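You operate a simulated robot arm through the tools that you are given. There is no shell and no other tool. Be economical: measure what you need, move in short steps, check, and stop when the job is done.

Carry out the task below with a simulated robot arm. There is one attempt and no reset: what you move stays moved.

TASK
Stack the box that says "string" from the cupboard top on top of the box labelled "labels". Then fetch the table mirror and stand it on the long oak table.
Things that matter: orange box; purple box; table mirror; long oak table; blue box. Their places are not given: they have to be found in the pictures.

It is judged by the outcome, as a careful person would: the job done as asked, and still so three seconds after it is handed in. It fails if anything else is knocked over, pushed out of place, dropped, spilled or broken.

THE ROBOT
A 7-joint arm with a two-finger parallel gripper, fixed in place. Base frame: the origin is at the foot of the arm, x ahead of it, y to its left, z up; the work surface is at about z = 0.88. Lengths are in m, angles in degrees, forces in N, time in s.
With the tool pointing down near the work surface it reaches from about 0.24 to 0.68 m from the base axis. Its first joint turns from -66.0 to 66.0 degrees. Payload 2.4 kg.
Tool frame: the origin (TCP) lies between the finger pads and is the grasp point; the fingertips stand 0.03 m ahead of it; z points along the fingers, y is the line along which they close. The gripper opens to 0.094 m. The fingers are 0.028 m wide and 0.01 m thick; the gripper's body (0.05 by 0.096 m) begins 0.055 m behind the TCP.
Orientation is told as [roll, pitch, yaw] about the base's x, y, z axes, in that order, counted from this pose: with the fingers straight down and closing along the base's y, the tool's x points along the base's -x, its y along +y and its z along -z.

THE INTERFACE
- The arm moves only by the tool servo_tool. Its arguments are lists of equal length, an entry for each row: "dp": the shift along the base's x, y, z in m, a list of three; "angular": the turn, a rotation vector about the base's x, y, z in degrees, a list of three. In form: {"dp": [[dx, dy, dz], ...], "angular": [[rx, ry, rz], ...]}. A call has 1 to 8 rows; each row shifts and turns the commanded pose from where the row before left it. "hand" is the gripper command, from -1 (fully open) to 1 (shut), values between in proportion, set as the call begins (left out, the last holds). A row lasts 0.2 s, in which the tool goes at most 0.05 m and 8.6 degrees; a call with a longer step from one row to the next is refused whole, and so is a gripper value outside its range. A pose out of reach is approached as far as the arm can. The call stops where the force on the tool passes 40 N (or 10 N more than at its start, if that is more) or the arm is blocked; 0.2 s more then pass. The fingers move at their own pace (about 0.153 m/s each) and stop on an object; they squeeze with about 27 N. The grip force told is the motor's: it shows also when the fingers shut on nothing. Time passes only in rows, and 0.2 s behind the last, so rows that do not move let the fingers close. It gives the time, the measured TCP pose, the force on the tool (base axes), the opening and the grip force at its end, in the units of the frame above (readings bear some noise).
- Cameras (640 x 400 px; columns grow to the right, rows downward): "scene" is fixed at [0.0463, 0.4919, 1.4353]; the picture's right is [-0.61, -0.79, 0.00], its down [-0.51, 0.40, -0.76] and it looks along [0.60, -0.46, -0.65] (base axes); focal length 345 px, centre (320, 200). "wrist" rides on the gripper at [-0.037, 0, -0.058] in the tool frame; the picture's right is [0.00, -1.00, 0.00], its down [0.97, 0.00, -0.24] and it looks along [0.24, 0.00, 0.97] (tool axes); focal length 218 px, centre (320, 200).
- snapshot(camera): a new picture of that camera. No time passes.
- measure_at(camera, pixels): for up to 12 pixels [column, row] of the newest picture of that camera ("zoom" is the newest enlarged one), the place [x, y, z] in the base frame of the surface seen there, good to about 0.002 m. No time passes.
- close_up(camera, box): a new picture of the part [left, top, right, bottom] of that camera's present view, enlarged. No time passes.
- sign_off(): hands the job in; it is judged then, once.

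Work in short steps. Measure before you move; look again where a grasp or a placing could have gone wrong, and mend it. You have 80 turns and 34 pictures in all, the two below and enlarged ones among them. Open the gripper and draw the arm clear of the work before you hand the job in, unless the task says otherwise; then end with one line.

The tools are called by a JSON object that holds its "fn" and its "kwargs". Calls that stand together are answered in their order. servo_tool: Moves the arm, as the interface text tells. Its arguments: {"type":"object","properties":{"dp":{"type":"array","items":{"type":"array","items":{"type":"number"}}},"angular":{"type":"array","items":{"type":"array","items":{"type":"number"}}},"hand":{"type":"number"}},"required":["dp","angular"]} The other tools are called the same way: snapshot (camera) takes a picture; measure_at (camera, pixels) gives the place of the surface under pixels of a picture; close_up (camera, box) takes an enlarged picture of a part of a camera's view; sign_off () hands the job in.

At the start:

```text
time_s: 0.0
position: [0.3822, 0.0831, 1.1403]
ee_rot: [0.0, 0.1, 0.0]
wrist_force: [0.2, 0.6, 0.8]
grip_width: 0.0939
grip_force: 0.1
```

scene: 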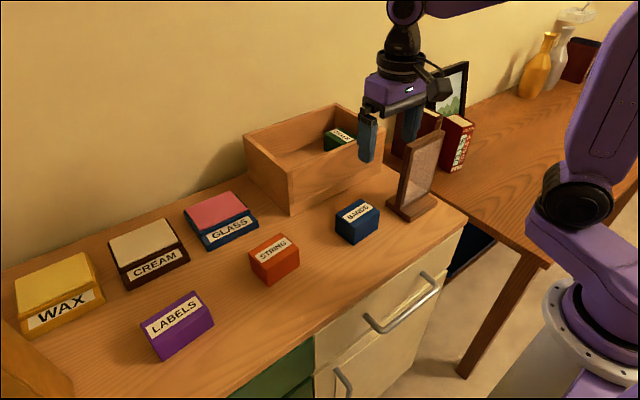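
wrist: 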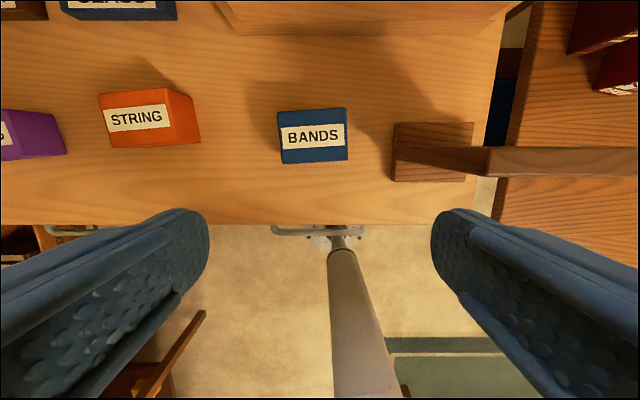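

The scene shows the orange STRING box near (275,260), purple LABELS near (178,325), the mirror near (417,180), and the oak table on the right. I'll measure these points and enlarge the relevant areas.

{"fn": "measure_at", "kwargs": {"camera": "scene", "pixels": [[250, 250], [280, 235], [299, 250], [272, 265], [275, 284], [142, 325], [195, 293], [213, 320], [160, 345], [162, 360], [230, 300], [300, 300]]}}

{"fn": "measure_at", "kwargs": {"camera": "scene", "pixels": [[405, 215], [437, 208], [389, 205], [440, 130], [410, 150], [420, 180], [520, 200], [500, 160], [560, 140], [455, 160], [468, 215], [540, 262]]}}

{"fn": "close_up", "kwargs": {"camera": "scene", "box": [340, 60, 600, 280]}}

{"fn": "close_up", "kwargs": {"camera": "scene", "box": [120, 190, 400, 380]}}

```text
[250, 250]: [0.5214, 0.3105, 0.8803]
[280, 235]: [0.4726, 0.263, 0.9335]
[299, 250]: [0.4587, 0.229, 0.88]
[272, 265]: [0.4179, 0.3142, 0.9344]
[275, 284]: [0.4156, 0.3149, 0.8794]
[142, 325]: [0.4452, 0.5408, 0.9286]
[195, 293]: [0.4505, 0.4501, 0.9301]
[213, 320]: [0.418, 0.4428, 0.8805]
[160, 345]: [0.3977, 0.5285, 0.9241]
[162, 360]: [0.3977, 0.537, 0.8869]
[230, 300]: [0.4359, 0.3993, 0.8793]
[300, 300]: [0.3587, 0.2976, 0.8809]
```

```text
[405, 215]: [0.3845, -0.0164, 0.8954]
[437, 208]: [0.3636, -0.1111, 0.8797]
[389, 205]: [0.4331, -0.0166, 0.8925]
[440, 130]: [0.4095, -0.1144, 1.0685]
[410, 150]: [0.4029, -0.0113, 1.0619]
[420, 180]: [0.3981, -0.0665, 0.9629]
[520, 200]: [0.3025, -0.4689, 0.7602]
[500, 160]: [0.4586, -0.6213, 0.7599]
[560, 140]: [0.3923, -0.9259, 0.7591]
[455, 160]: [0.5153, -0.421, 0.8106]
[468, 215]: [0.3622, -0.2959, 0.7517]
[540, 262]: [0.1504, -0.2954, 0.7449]
```

```text
1.82 times, centred on (470, 170) of scene
```

zoom: 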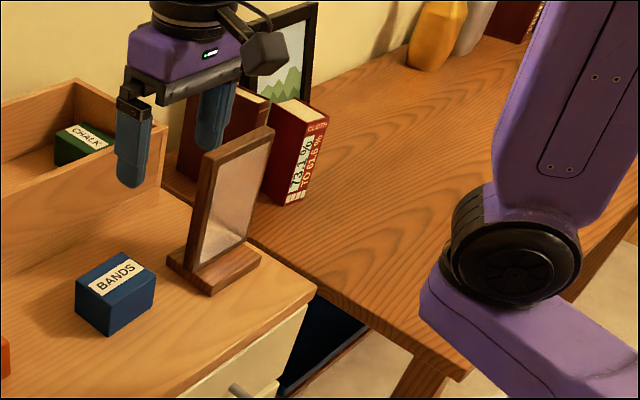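

```text
2.11 times, centred on (260, 285) of scene
```

zoom: 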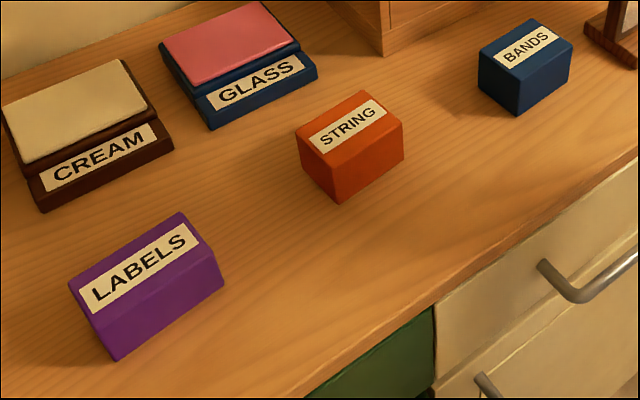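

Now the top corners of the two boxes in the enlarged picture.

{"fn": "measure_at", "kwargs": {"camera": "zoom", "pixels": [[301, 130], [361, 95], [399, 124], [337, 161], [335, 198], [401, 155], [74, 284], [180, 217], [212, 248], [107, 323], [115, 356], [221, 285]]}}

```text
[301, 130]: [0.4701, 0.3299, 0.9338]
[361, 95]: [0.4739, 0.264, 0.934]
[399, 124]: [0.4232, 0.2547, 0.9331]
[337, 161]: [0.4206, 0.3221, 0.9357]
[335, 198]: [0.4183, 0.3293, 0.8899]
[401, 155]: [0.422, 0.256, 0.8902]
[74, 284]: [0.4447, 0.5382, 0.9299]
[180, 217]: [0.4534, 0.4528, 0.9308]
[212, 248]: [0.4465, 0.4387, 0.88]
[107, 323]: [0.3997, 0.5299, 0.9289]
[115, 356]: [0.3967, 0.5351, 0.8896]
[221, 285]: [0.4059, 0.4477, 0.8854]
```

Orange box centre ≈ (0.447, 0.293), top at 0.934. Purple box centre ≈ (0.427, 0.491), top at 0.930. I'll hover over the orange box.

{"fn": "servo_tool", "kwargs": {"dp": [[0.011, 0.035, -0.01], [0.011, 0.035, -0.01], [0.011, 0.035, -0.01], [0.011, 0.035, -0.01], [0.011, 0.035, -0.01], [0.01, 0.035, -0.01]], "angular": [[0, 0, 1], [0, 0, 1], [0, 0, 1], [0, 0, 1], [0, 0, 1], [0, 0, 1]], "hand": -1}}

{"fn": "snapshot", "kwargs": {"camera": "wrist"}}

```text
time_s: 1.4
position: [0.4485, 0.2923, 1.0794]
ee_rot: [0.0, -0.1, 5.8]
wrist_force: [-0.4, -0.4, -0.1]
grip_width: 0.094
grip_force: 0.1
```

```text
29 pictures are left
```

wrist: 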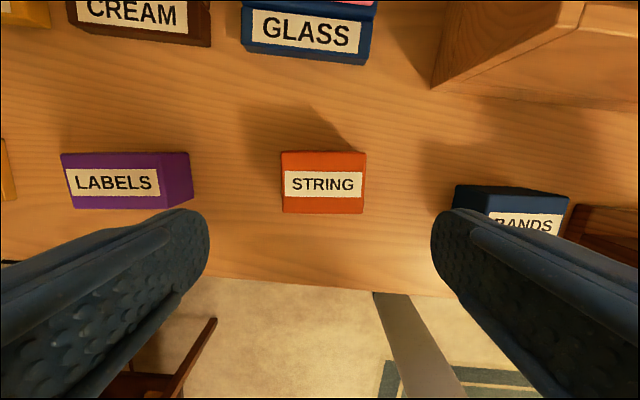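

The box is square with the picture at yaw ≈6° (columns 282–366). Measure its and the purple box's corners here.

{"fn": "measure_at", "kwargs": {"camera": "wrist", "pixels": [[284, 154], [363, 154], [362, 211], [285, 211], [323, 182], [64, 156], [156, 157], [161, 205], [75, 206], [115, 165]]}}

```text
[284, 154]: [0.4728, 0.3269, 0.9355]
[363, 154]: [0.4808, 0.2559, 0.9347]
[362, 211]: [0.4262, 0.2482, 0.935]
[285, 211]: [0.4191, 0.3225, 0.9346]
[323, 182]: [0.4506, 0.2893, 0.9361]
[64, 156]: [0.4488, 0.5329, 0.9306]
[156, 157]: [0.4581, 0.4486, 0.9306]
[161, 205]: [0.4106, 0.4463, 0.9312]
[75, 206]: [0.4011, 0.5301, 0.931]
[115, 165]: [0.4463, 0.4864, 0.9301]
```

Centre ≈ (0.449, 0.289), yaw ≈6.3°. I descend to z 0.918 with the fingers open.

{"fn": "servo_tool", "kwargs": {"dp": [[0, -0.003, -0.035], [0, 0, -0.035], [0, 0, -0.035], [0, 0, -0.03], [0, 0, -0.026], [0, 0, 0]], "angular": [[0, 0, 0.4], [0, 0, 0], [0, 0, 0], [0, 0, 0], [0, 0, 0], [0, 0, 0]]}}

{"fn": "servo_tool", "kwargs": {"dp": [[0, 0, 0], [0, 0, 0], [0, 0, 0]], "angular": [[0, 0, 0], [0, 0, 0], [0, 0, 0]], "hand": 1}}

```text
time_s: 2.8
position: [0.4472, 0.2895, 0.9181]
ee_rot: [0.0, -0.1, 6.3]
wrist_force: [0.2, 0.4, -0.2]
grip_width: 0.0942
grip_force: 0.0
```

```text
time_s: 3.6
position: [0.4467, 0.2896, 0.9187]
ee_rot: [0.0, 0.0, 6.4]
wrist_force: [0.1, -0.6, -0.3]
grip_width: 0.0841
grip_force: 26.6
```

The width reads 0.084 where I expected about 0.073, so I check before lifting.

{"fn": "snapshot", "kwargs": {"camera": "wrist"}}

{"fn": "close_up", "kwargs": {"camera": "scene", "box": [180, 150, 400, 320]}}

```text
28 pictures are left
```

wrist: 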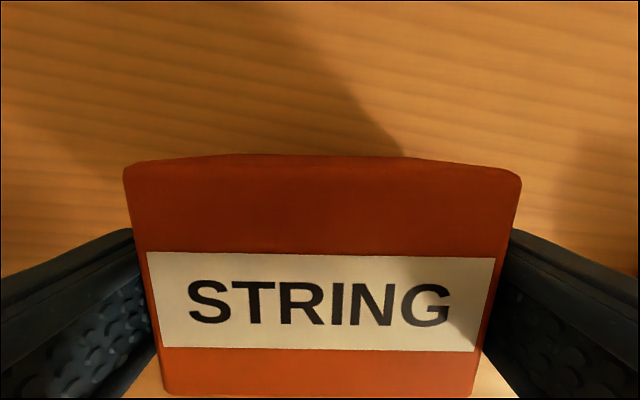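

```text
2.35 times, centred on (290, 235) of scene
```

zoom: 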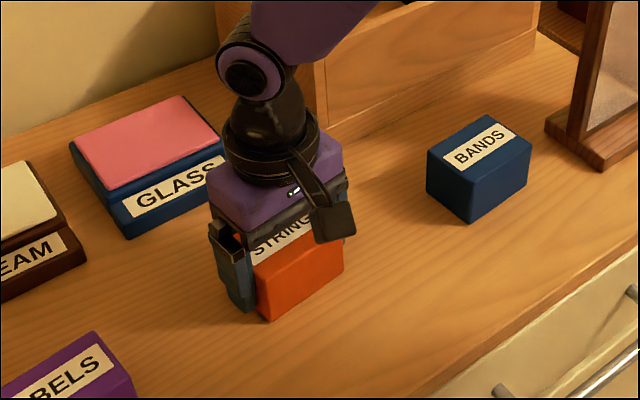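

It's gripped evenly, with the box at columns 125–520. Lift it straight up.

{"fn": "servo_tool", "kwargs": {"dp": [[0, 0, 0.02], [0, 0, 0.035], [0, 0, 0.035], [0, 0, 0.03], [0, 0, 0]], "angular": [[0, 0, 0], [0, 0, 0], [0, 0, 0], [0, 0, 0], [0, 0, 0]]}}

{"fn": "servo_tool", "kwargs": {"dp": [[-0.003, 0.033, 0], [-0.003, 0.033, 0], [-0.003, 0.033, 0], [-0.003, 0.033, 0], [-0.004, 0.034, 0], [-0.004, 0.034, 0], [0, 0, 0]], "angular": [[0, 0, 0], [0, 0, 0], [0, 0, 0], [0, 0, 0], [0, 0, 0], [0, 0, 0], [0, 0, 0]]}}

{"fn": "close_up", "kwargs": {"camera": "scene", "box": [80, 180, 320, 380]}}

```text
time_s: 4.8
position: [0.4454, 0.2893, 1.0372]
ee_rot: [0.0, 0.0, 6.4]
wrist_force: [-0.4, -0.2, -0.5]
grip_width: 0.0843
grip_force: 27.1
```

```text
time_s: 6.4
position: [0.4286, 0.4897, 1.0392]
ee_rot: [-0.1, -0.1, 6.4]
wrist_force: [0.5, -0.5, -0.6]
grip_width: 0.0841
grip_force: 26.6
```

```text
2.00 times, centred on (200, 280) of scene
```

zoom: 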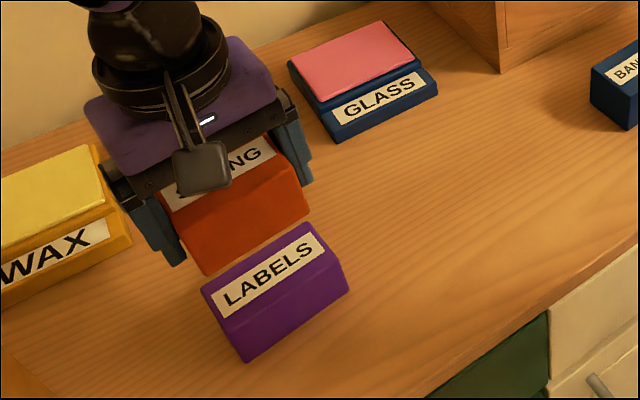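

It's over LABELS at (0.4286, 0.4897). Lower to just above contact.

{"fn": "servo_tool", "kwargs": {"dp": [[0, 0, -0.025], [0, 0, -0.02], [0, 0, -0.015], [0, 0, -0.006], [0, 0, 0]], "angular": [[0, 0, 0], [0, 0, 0], [0, 0, 0], [0, 0, 0], [0, 0, 0]]}}

{"fn": "close_up", "kwargs": {"camera": "scene", "box": [80, 200, 280, 370]}}

```text
time_s: 7.6
position: [0.4255, 0.4887, 0.9722]
ee_rot: [-0.1, 0.1, 6.5]
wrist_force: [-1.3, 0.1, -0.4]
grip_width: 0.0841
grip_force: 26.7
```

```text
2.35 times, centred on (180, 285) of scene
```

zoom: 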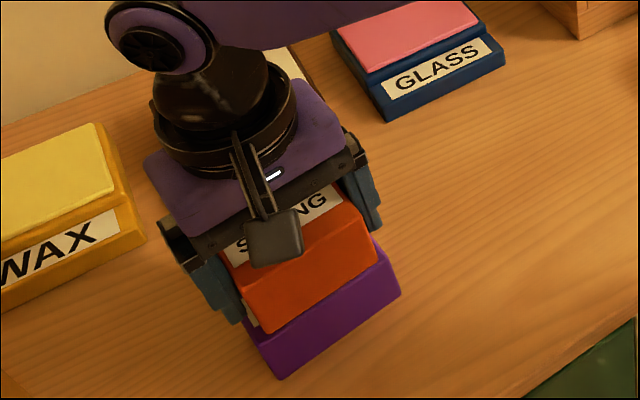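

Check the alignment on the front faces by measuring them.

{"fn": "measure_at", "kwargs": {"camera": "zoom", "pixels": [[275, 325], [372, 268], [325, 285], [280, 370], [397, 293], [335, 325], [268, 300], [372, 240]]}}

```text
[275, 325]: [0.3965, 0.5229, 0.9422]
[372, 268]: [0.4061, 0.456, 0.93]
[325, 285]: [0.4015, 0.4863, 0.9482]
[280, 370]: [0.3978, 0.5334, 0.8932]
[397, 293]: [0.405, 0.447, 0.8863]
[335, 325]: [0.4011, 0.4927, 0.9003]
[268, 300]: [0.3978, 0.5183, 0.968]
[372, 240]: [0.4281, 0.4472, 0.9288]
```

The front faces are flush within about 1 mm. Lower the last few millimetres.

{"fn": "servo_tool", "kwargs": {"dp": [[0.001, 0.001, -0.002], [0, 0, -0.002], [0, 0, 0]], "angular": [[0, 0, 0], [0, 0, 0], [0, 0, 0]]}}

```text
time_s: 8.4
position: [0.4275, 0.4899, 0.9677]
ee_rot: [0.0, -0.1, 6.4]
wrist_force: [-0.4, 0.4, 0.2]
grip_width: 0.0841
grip_force: 27.5
```

{"fn": "servo_tool", "kwargs": {"dp": [[0, 0, -0.001], [0, 0, 0]], "angular": [[0, 0, 0], [0, 0, 0]]}}

{"fn": "close_up", "kwargs": {"camera": "scene", "box": [120, 240, 240, 350]}}

```text
time_s: 9.0
position: [0.4282, 0.4901, 0.9681]
ee_rot: [0.0, 0.0, 6.3]
wrist_force: [0.7, -1.2, -1.1]
grip_width: 0.0838
grip_force: 26.6
```

```text
3.64 times, centred on (180, 295) of scene
```

zoom: 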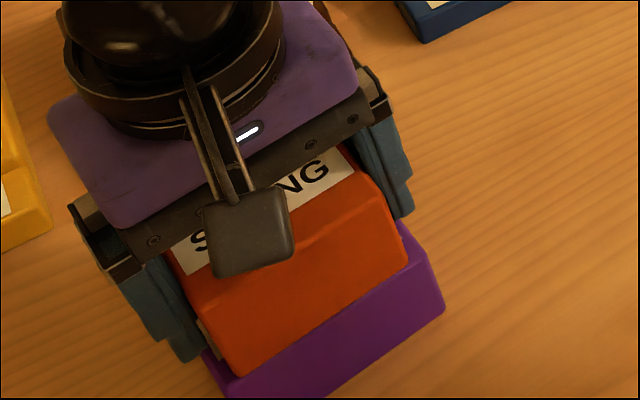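

It appears to rest on the purple box. Open the fingers and back straight up.

{"fn": "servo_tool", "kwargs": {"dp": [[0, 0, 0], [0, 0, 0]], "angular": [[0, 0, 0], [0, 0, 0]], "hand": -1}}

{"fn": "servo_tool", "kwargs": {"dp": [[0, 0, 0.02], [0, 0, 0.035], [0, 0, 0.045], [0, 0, 0.045], [0, 0, 0.045]], "angular": [[0, 0, 0], [0, 0, 0], [0, 0, 0], [0, 0, 0], [0, 0, 0]]}}

{"fn": "servo_tool", "kwargs": {"dp": [[-0.01, -0.045, 0], [-0.01, -0.045, 0], [-0.01, -0.045, 0], [-0.01, -0.045, 0], [-0.01, -0.045, 0], [-0.01, -0.045, 0], [-0.01, -0.045, 0], [0, 0, 0]], "angular": [[0, 0, -1], [0, 0, -1], [0, 0, -1], [0, 0, -1], [0, 0, -1], [0, 0, -1], [0, 0, -0.3], [0, 0, 0]]}}

{"fn": "snapshot", "kwargs": {"camera": "scene"}}

{"fn": "snapshot", "kwargs": {"camera": "wrist"}}

```text
time_s: 9.6
position: [0.4285, 0.4907, 0.9701]
ee_rot: [0.0, 0.0, 6.4]
wrist_force: [0.1, 0.9, -0.9]
grip_width: 0.0943
grip_force: 0.1
```

```text
time_s: 10.8
position: [0.4238, 0.4854, 1.155]
ee_rot: [-0.2, 0.2, 6.3]
wrist_force: [1.0, -0.4, 0.1]
grip_width: 0.0939
grip_force: 0.0
out of reach, approached as far as the arm can: row 5
```

```text
time_s: 12.6
position: [0.3556, 0.1703, 1.1559]
ee_rot: [0.0, -0.2, 0.1]
wrist_force: [0.3, 0.9, -0.3]
grip_width: 0.0942
grip_force: 0.0
```

```text
23 pictures are left
```

scene: 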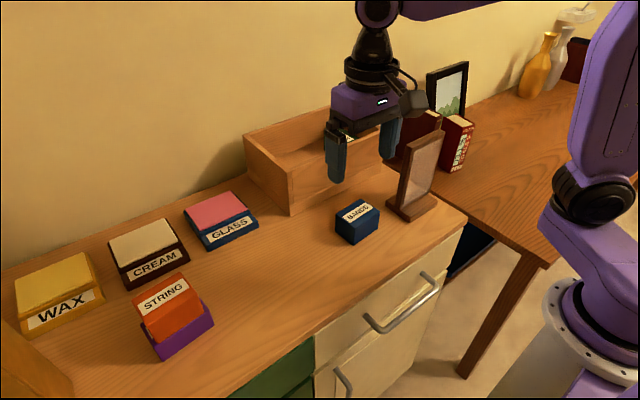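

```text
22 pictures are left
```

wrist: 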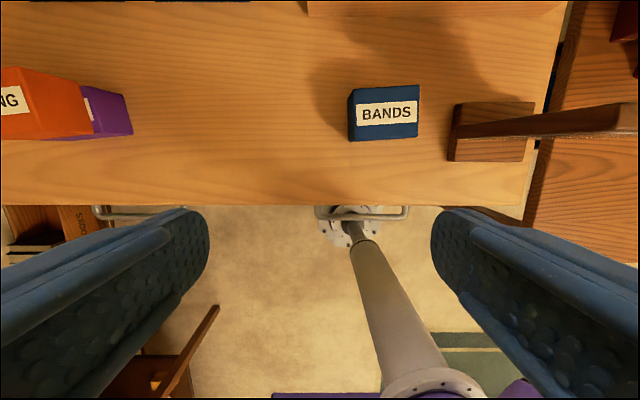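

The stack is good. For the mirror I'll enlarge it and measure the panel outline and base.

{"fn": "close_up", "kwargs": {"camera": "scene", "box": [370, 110, 480, 230]}}

{"fn": "measure_at", "kwargs": {"camera": "wrist", "pixels": [[456, 105], [530, 105], [522, 159], [450, 158], [470, 132], [560, 118], [630, 108], [630, 128], [560, 135], [480, 127], [600, 180], [590, 80]]}}

```text
3.33 times, centred on (425, 170) of scene
```

zoom: 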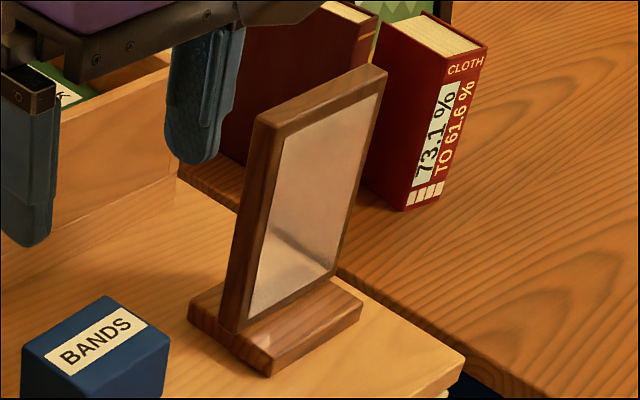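

```text
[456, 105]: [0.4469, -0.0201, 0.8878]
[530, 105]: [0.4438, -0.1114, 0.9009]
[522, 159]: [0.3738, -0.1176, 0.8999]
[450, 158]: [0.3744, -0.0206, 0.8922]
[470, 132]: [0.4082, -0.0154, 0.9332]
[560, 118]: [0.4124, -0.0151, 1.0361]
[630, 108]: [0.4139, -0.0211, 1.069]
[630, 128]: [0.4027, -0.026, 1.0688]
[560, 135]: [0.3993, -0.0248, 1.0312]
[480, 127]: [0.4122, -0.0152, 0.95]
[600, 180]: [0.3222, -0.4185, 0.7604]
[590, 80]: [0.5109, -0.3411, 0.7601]
```

{"fn": "measure_at", "kwargs": {"camera": "zoom", "pixels": [[258, 120], [275, 126], [375, 67], [384, 73], [325, 92], [330, 98], [345, 180], [240, 325], [190, 310], [268, 365], [360, 310], [330, 282]]}}

{"fn": "servo_tool", "kwargs": {"dp": [[0.006, -0.03, 0.01], [0.006, -0.03, 0.01], [0.006, -0.03, 0.01], [0.006, -0.03, 0], [0.006, -0.03, 0], [0.006, -0.03, 0], [0.006, -0.03, 0], [0.007, -0.025, 0]], "angular": [[0, 0, -8], [0, 0, -8], [0, 0, -8], [0, 0, -8], [0, 0, -8], [0, 0, -8], [0, 0, -8], [0, 0, -8]]}}

{"fn": "servo_tool", "kwargs": {"dp": [[0, 0, 0], [0, 0, 0], [0, 0, 0], [0, 0, 0]], "angular": [[0, 0, -8], [0, 0, -8], [0, 0, -8], [0, 0, -2]]}}

{"fn": "snapshot", "kwargs": {"camera": "wrist"}}

```text
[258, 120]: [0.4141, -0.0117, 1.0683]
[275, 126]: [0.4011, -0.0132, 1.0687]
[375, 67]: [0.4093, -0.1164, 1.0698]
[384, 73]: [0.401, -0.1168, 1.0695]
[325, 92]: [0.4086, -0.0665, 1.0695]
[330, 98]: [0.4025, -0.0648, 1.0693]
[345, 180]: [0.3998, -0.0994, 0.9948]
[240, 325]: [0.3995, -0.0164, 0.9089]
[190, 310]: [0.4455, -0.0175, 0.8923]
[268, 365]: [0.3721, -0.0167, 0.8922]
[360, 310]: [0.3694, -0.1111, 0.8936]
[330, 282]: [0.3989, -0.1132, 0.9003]
```

```text
time_s: 14.4
position: [0.4037, -0.0642, 1.1854]
ee_rot: [0.0, 0.0, -64.0]
wrist_force: [-0.3, -0.8, 1.0]
grip_width: 0.0939
grip_force: 0.0
```

```text
time_s: 15.4
position: [0.4034, -0.0647, 1.1849]
ee_rot: [-0.1, 0.0, -90.1]
wrist_force: [-0.1, 0.4, 0.1]
grip_width: 0.0939
grip_force: 0.0
```

```text
20 pictures are left
```

wrist: 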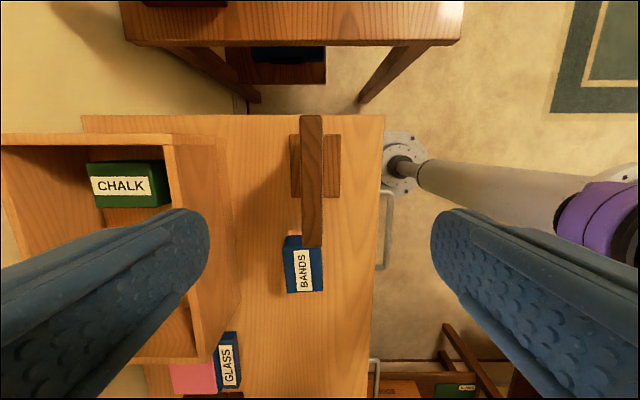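

The mirror's top bar is at columns 301–323 and lines up with the finger plane. Measure the top bar.

{"fn": "measure_at", "kwargs": {"camera": "wrist", "pixels": [[303, 120], [319, 120], [304, 180], [319, 180], [304, 240], [319, 240], [312, 118], [312, 243], [312, 185]]}}

```text
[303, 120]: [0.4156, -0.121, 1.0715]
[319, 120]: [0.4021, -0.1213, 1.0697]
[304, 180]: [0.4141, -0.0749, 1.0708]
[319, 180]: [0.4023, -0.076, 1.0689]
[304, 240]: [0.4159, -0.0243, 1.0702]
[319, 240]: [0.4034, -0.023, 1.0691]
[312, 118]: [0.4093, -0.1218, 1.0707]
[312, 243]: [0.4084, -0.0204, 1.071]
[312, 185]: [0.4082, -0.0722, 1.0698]
```

The panel's centre is (0.408, -0.067) and it's about 15 mm thick. Descend to straddle it.

{"fn": "servo_tool", "kwargs": {"dp": [[0.0045, -0.002, -0.035], [0, 0, -0.035], [0, 0, -0.035], [0, 0, -0.035], [0, 0, -0.01], [0, 0, 0]], "angular": [[0, 0, 0], [0, 0, 0], [0, 0, 0], [0, 0, 0], [0, 0, 0], [0, 0, 0]]}}

{"fn": "snapshot", "kwargs": {"camera": "wrist"}}

```text
time_s: 16.8
position: [0.4069, -0.0671, 1.0345]
ee_rot: [0.0, 0.0, -89.8]
wrist_force: [-0.3, 0.6, -0.1]
grip_width: 0.0943
grip_force: 0.1
```

```text
19 pictures are left
```

wrist: 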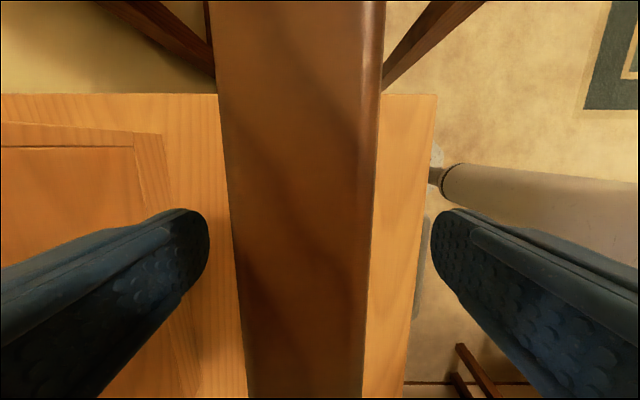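

The panel sits about 2 mm to the +x side of the TCP. Correct that and close partially first, then fully.

{"fn": "servo_tool", "kwargs": {"dp": [[0.002, 0, 0], [0, 0, 0], [0, 0, 0]], "angular": [[0, 0, 0], [0, 0, 0], [0, 0, 0]], "hand": 0.4}}

{"fn": "servo_tool", "kwargs": {"dp": [[0, 0, 0], [0, 0, 0], [0, 0, 0], [0, 0, 0]], "angular": [[0, 0, 0], [0, 0, 0], [0, 0, 0], [0, 0, 0]], "hand": 1}}

{"fn": "servo_tool", "kwargs": {"dp": [[0, 0, 0.01], [0, 0, 0.02], [0, 0, 0.03], [0, 0, 0]], "angular": [[0, 0, 0], [0, 0, 0], [0, 0, 0], [0, 0, 0]]}}

{"fn": "snapshot", "kwargs": {"camera": "scene"}}

```text
time_s: 17.6
position: [0.4087, -0.0661, 1.036]
ee_rot: [0.0, 0.1, -89.9]
wrist_force: [-0.7, -0.1, -0.6]
grip_width: 0.0282
grip_force: 0.1
```

```text
time_s: 18.6
position: [0.4089, -0.066, 1.0355]
ee_rot: [0.1, 0.1, -89.8]
wrist_force: [1.1, 0.4, -0.2]
grip_width: 0.0223
grip_force: 27.0
```

```text
time_s: 19.6
position: [0.4092, -0.0662, 1.0964]
ee_rot: [0.0, 0.0, -89.9]
wrist_force: [-0.5, 0.1, -4.2]
grip_width: 0.0225
grip_force: 27.7
```

```text
18 pictures are left
```

scene: 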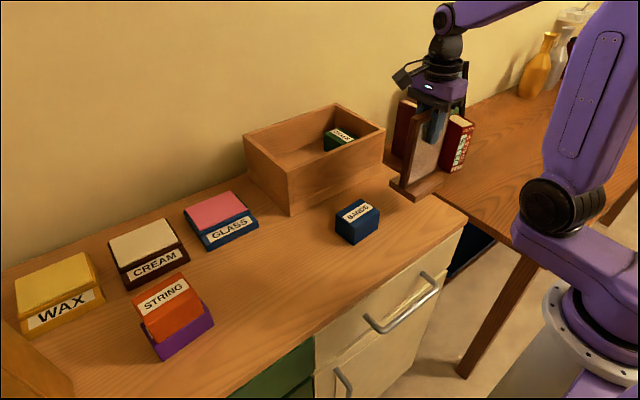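

Lifted cleanly and level. Now find free space on the table: measure the book's foot and the table edges.

{"fn": "measure_at", "kwargs": {"camera": "scene", "pixels": [[450, 171], [468, 165], [465, 125], [473, 120], [472, 200], [500, 215], [515, 242], [490, 170], [510, 150], [480, 185], [405, 110], [540, 120]]}}

```text
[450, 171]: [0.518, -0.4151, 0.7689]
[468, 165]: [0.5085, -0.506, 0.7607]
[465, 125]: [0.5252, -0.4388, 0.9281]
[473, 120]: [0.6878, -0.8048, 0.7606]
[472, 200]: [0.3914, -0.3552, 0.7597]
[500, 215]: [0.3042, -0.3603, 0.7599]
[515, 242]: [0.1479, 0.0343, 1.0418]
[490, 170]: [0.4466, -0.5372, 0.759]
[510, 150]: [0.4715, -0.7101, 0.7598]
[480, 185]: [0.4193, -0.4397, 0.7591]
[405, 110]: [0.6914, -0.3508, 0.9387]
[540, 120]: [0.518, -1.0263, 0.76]
```

Free area around (0.38, -0.42): books begin at x ≈ 0.51 and the table's left edge is near y ≈ -0.30. Carry the mirror there at height.

{"fn": "servo_tool", "kwargs": {"dp": [[0, -0.02, 0.01], [-0.004, -0.03, 0.005], [-0.004, -0.035, 0], [-0.004, -0.035, 0], [-0.004, -0.035, 0], [-0.004, -0.035, 0]], "angular": [[0, 0, 0], [0, 0, 0], [0, 0, 0], [0, 0, 0], [0, 0, 0], [0, 0, 0]]}}

{"fn": "servo_tool", "kwargs": {"dp": [[-0.003, -0.035, 0], [-0.003, -0.035, 0], [-0.003, -0.035, 0], [0, -0.035, 0], [0, -0.024, 0], [0, 0, 0]], "angular": [[0, 0, 0], [0, 0, 0], [0, 0, 0], [0, 0, 0], [0, 0, 0], [0, 0, 0]]}}

{"fn": "snapshot", "kwargs": {"camera": "scene"}}

```text
time_s: 21.0
position: [0.3888, -0.2572, 1.1101]
ee_rot: [0.1, 0.1, -89.9]
wrist_force: [0.0, -0.3, -4.1]
grip_width: 0.0224
grip_force: 27.2
```

```text
time_s: 22.4
position: [0.3797, -0.4207, 1.112]
ee_rot: [0.0, 0.0, -89.9]
wrist_force: [-0.2, -0.5, -3.6]
grip_width: 0.0224
grip_force: 27.2
```

```text
17 pictures are left
```

scene: 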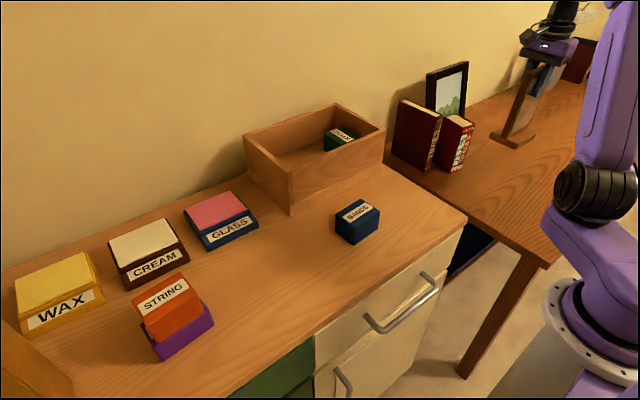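

The mirror is over clear table. Contact should come at TCP z ≈ 0.9155, so I lower to about 0.922.

{"fn": "servo_tool", "kwargs": {"dp": [[0, 0, -0.03], [0, 0, -0.035], [0, 0, -0.035], [0, 0, -0.035], [0, 0, -0.035], [0, 0, -0.02], [0, 0, 0]], "angular": [[0, 0, 0], [0, 0, 0], [0, 0, 0], [0, 0, 0], [0, 0, 0], [0, 0, 0], [0, 0, 0]]}}

{"fn": "close_up", "kwargs": {"camera": "scene", "box": [420, 80, 580, 220]}}

```text
time_s: 24.0
position: [0.3795, -0.42, 0.9195]
ee_rot: [-0.1, 0.0, -89.9]
wrist_force: [-0.3, 0.9, -4.0]
grip_width: 0.0223
grip_force: 27.2
```

```text
2.86 times, centred on (500, 150) of scene
```

zoom: 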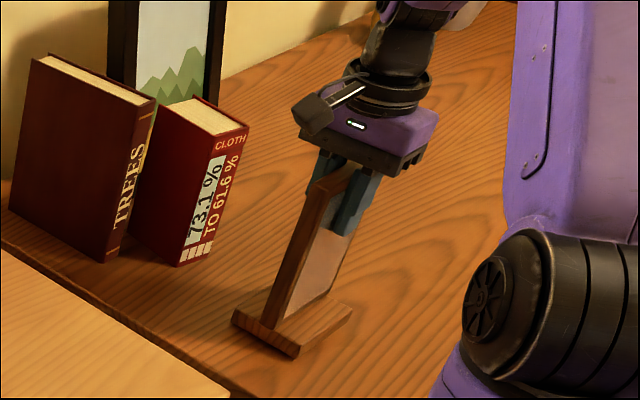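

Level and nearly down. Lower millimetre by millimetre and watch the vertical force.

{"fn": "servo_tool", "kwargs": {"dp": [[0, 0, -0.0015], [0, 0, -0.0015], [0, 0, 0]], "angular": [[0, 0, 0], [0, 0, 0], [0, 0, 0]]}}

{"fn": "servo_tool", "kwargs": {"dp": [[0, 0, -0.001], [0, 0, 0]], "angular": [[0, 0, 0], [0, 0, 0]]}}

```text
time_s: 24.8
position: [0.3801, -0.421, 0.9182]
ee_rot: [0.0, 0.0, -89.9]
wrist_force: [-1.1, 0.0, -4.0]
grip_width: 0.0225
grip_force: 27.0
```

```text
time_s: 25.4
position: [0.3798, -0.42, 0.9165]
ee_rot: [-0.1, 0.0, -89.8]
wrist_force: [0.7, -0.4, -4.5]
grip_width: 0.0222
grip_force: 27.1
```

{"fn": "servo_tool", "kwargs": {"dp": [[0, 0, -0.001], [0, 0, 0]], "angular": [[0, 0, 0], [0, 0, 0]]}}

{"fn": "servo_tool", "kwargs": {"dp": [[0, 0, -0.001], [0, 0, 0]], "angular": [[0, 0, 0], [0, 0, 0]]}}

```text
time_s: 26.0
position: [0.3805, -0.4203, 0.9165]
ee_rot: [0.0, 0.0, -89.8]
wrist_force: [-0.7, 2.1, 1.3]
grip_width: 0.0224
grip_force: 26.7
```

```text
time_s: 26.6
position: [0.3805, -0.4206, 0.915]
ee_rot: [0.1, -0.1, -89.9]
wrist_force: [-3.0, 4.1, 17.8]
grip_width: 0.0221
grip_force: 26.6
```

The table is carrying the mirror now (+17.8 N). Ease up 1 mm, release, and withdraw upward.

{"fn": "servo_tool", "kwargs": {"dp": [[0, 0, 0.001], [0, 0, 0]], "angular": [[0, 0, 0], [0, 0, 0]]}}

{"fn": "servo_tool", "kwargs": {"dp": [[0, 0, 0], [0, 0, 0], [0, 0, 0]], "angular": [[0, 0, 0], [0, 0, 0], [0, 0, 0]], "hand": -1}}

{"fn": "servo_tool", "kwargs": {"dp": [[0, 0, 0.015], [0, 0, 0.03], [0, 0, 0.04], [0, 0, 0.045], [0, 0, 0.045], [0, 0, 0.03]], "angular": [[0, 0, 0], [0, 0, 0], [0, 0, 0], [0, 0, 0], [0, 0, 0], [0, 0, 0]]}}

{"fn": "servo_tool", "kwargs": {"dp": [[0, 0.04, 0], [0, 0.045, 0], [0, 0.045, 0], [0, 0.045, 0], [0, 0.045, 0], [0, 0.045, 0], [0, 0.045, 0], [0, 0, 0]], "angular": [[0, 0, 0], [0, 0, 0], [0, 0, 0], [0, 0, 0], [0, 0, 0], [0, 0, 0], [0, 0, 0], [0, 0, 0]]}}

{"fn": "snapshot", "kwargs": {"camera": "scene"}}

```text
time_s: 27.2
position: [0.3801, -0.4214, 0.9163]
ee_rot: [0.0, 0.0, -89.8]
wrist_force: [-1.1, 2.9, 10.6]
grip_width: 0.0223
grip_force: 27.8
```

```text
time_s: 28.0
position: [0.3817, -0.4208, 0.9144]
ee_rot: [0.0, 0.1, -90.0]
wrist_force: [-0.5, 0.0, 0.3]
grip_width: 0.094
grip_force: 0.0
```

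```text
time_s: 29.4
position: [0.3802, -0.421, 1.121]
ee_rot: [0.0, 0.1, -89.9]
wrist_force: [0.1, 0.4, -0.2]
grip_width: 0.0941
grip_force: 0.1
```

```text
time_s: 31.2
position: [0.3804, -0.1093, 1.1195]
ee_rot: [0.1, 0.0, -89.9]
wrist_force: [-0.4, -0.2, 0.1]
grip_width: 0.0941
grip_force: 0.0
```

```text
15 pictures are left
```

scene: 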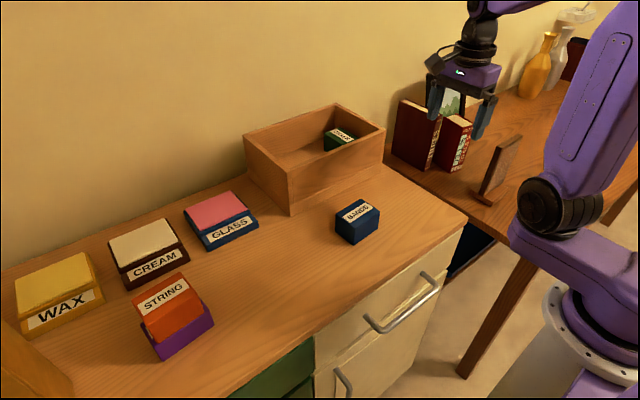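

The mirror stands on the table near (498,170). One enlarged check of it and of the stack.

{"fn": "close_up", "kwargs": {"camera": "scene", "box": [430, 110, 550, 220]}}

{"fn": "close_up", "kwargs": {"camera": "scene", "box": [110, 250, 240, 370]}}

```text
3.64 times, centred on (490, 165) of scene
```

zoom: 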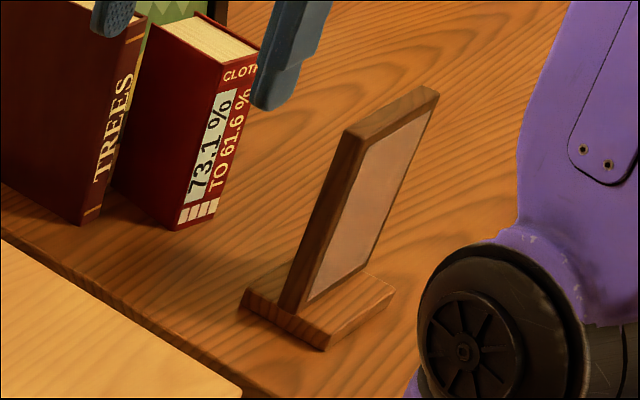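

```text
3.33 times, centred on (175, 310) of scene
```

zoom: 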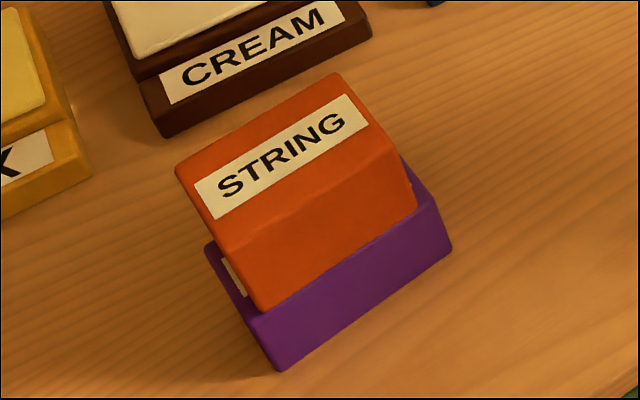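

{"fn": "measure_at", "kwargs": {"camera": "zoom", "pixels": [[182, 172], [335, 78], [390, 145], [228, 240], [262, 300], [410, 208]]}}

```text
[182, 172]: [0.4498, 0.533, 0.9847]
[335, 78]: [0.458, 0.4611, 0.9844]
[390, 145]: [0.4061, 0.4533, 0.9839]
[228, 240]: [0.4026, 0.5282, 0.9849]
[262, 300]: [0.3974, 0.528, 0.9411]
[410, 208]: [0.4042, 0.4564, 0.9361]
```

The orange box is level (all top corners at z ≈ 0.984) and centred on LABELS, and the mirror is upright on the table. The gripper is open and clear, so I hand the job in.

{"fn": "sign_off", "kwargs": {}}

```text
The job is handed in.
```

The STRING box is stacked on the LABELS box, and the table mirror is standing on the long oak table; both looked level and steady in the last pictures, and I saw nothing else disturbed.
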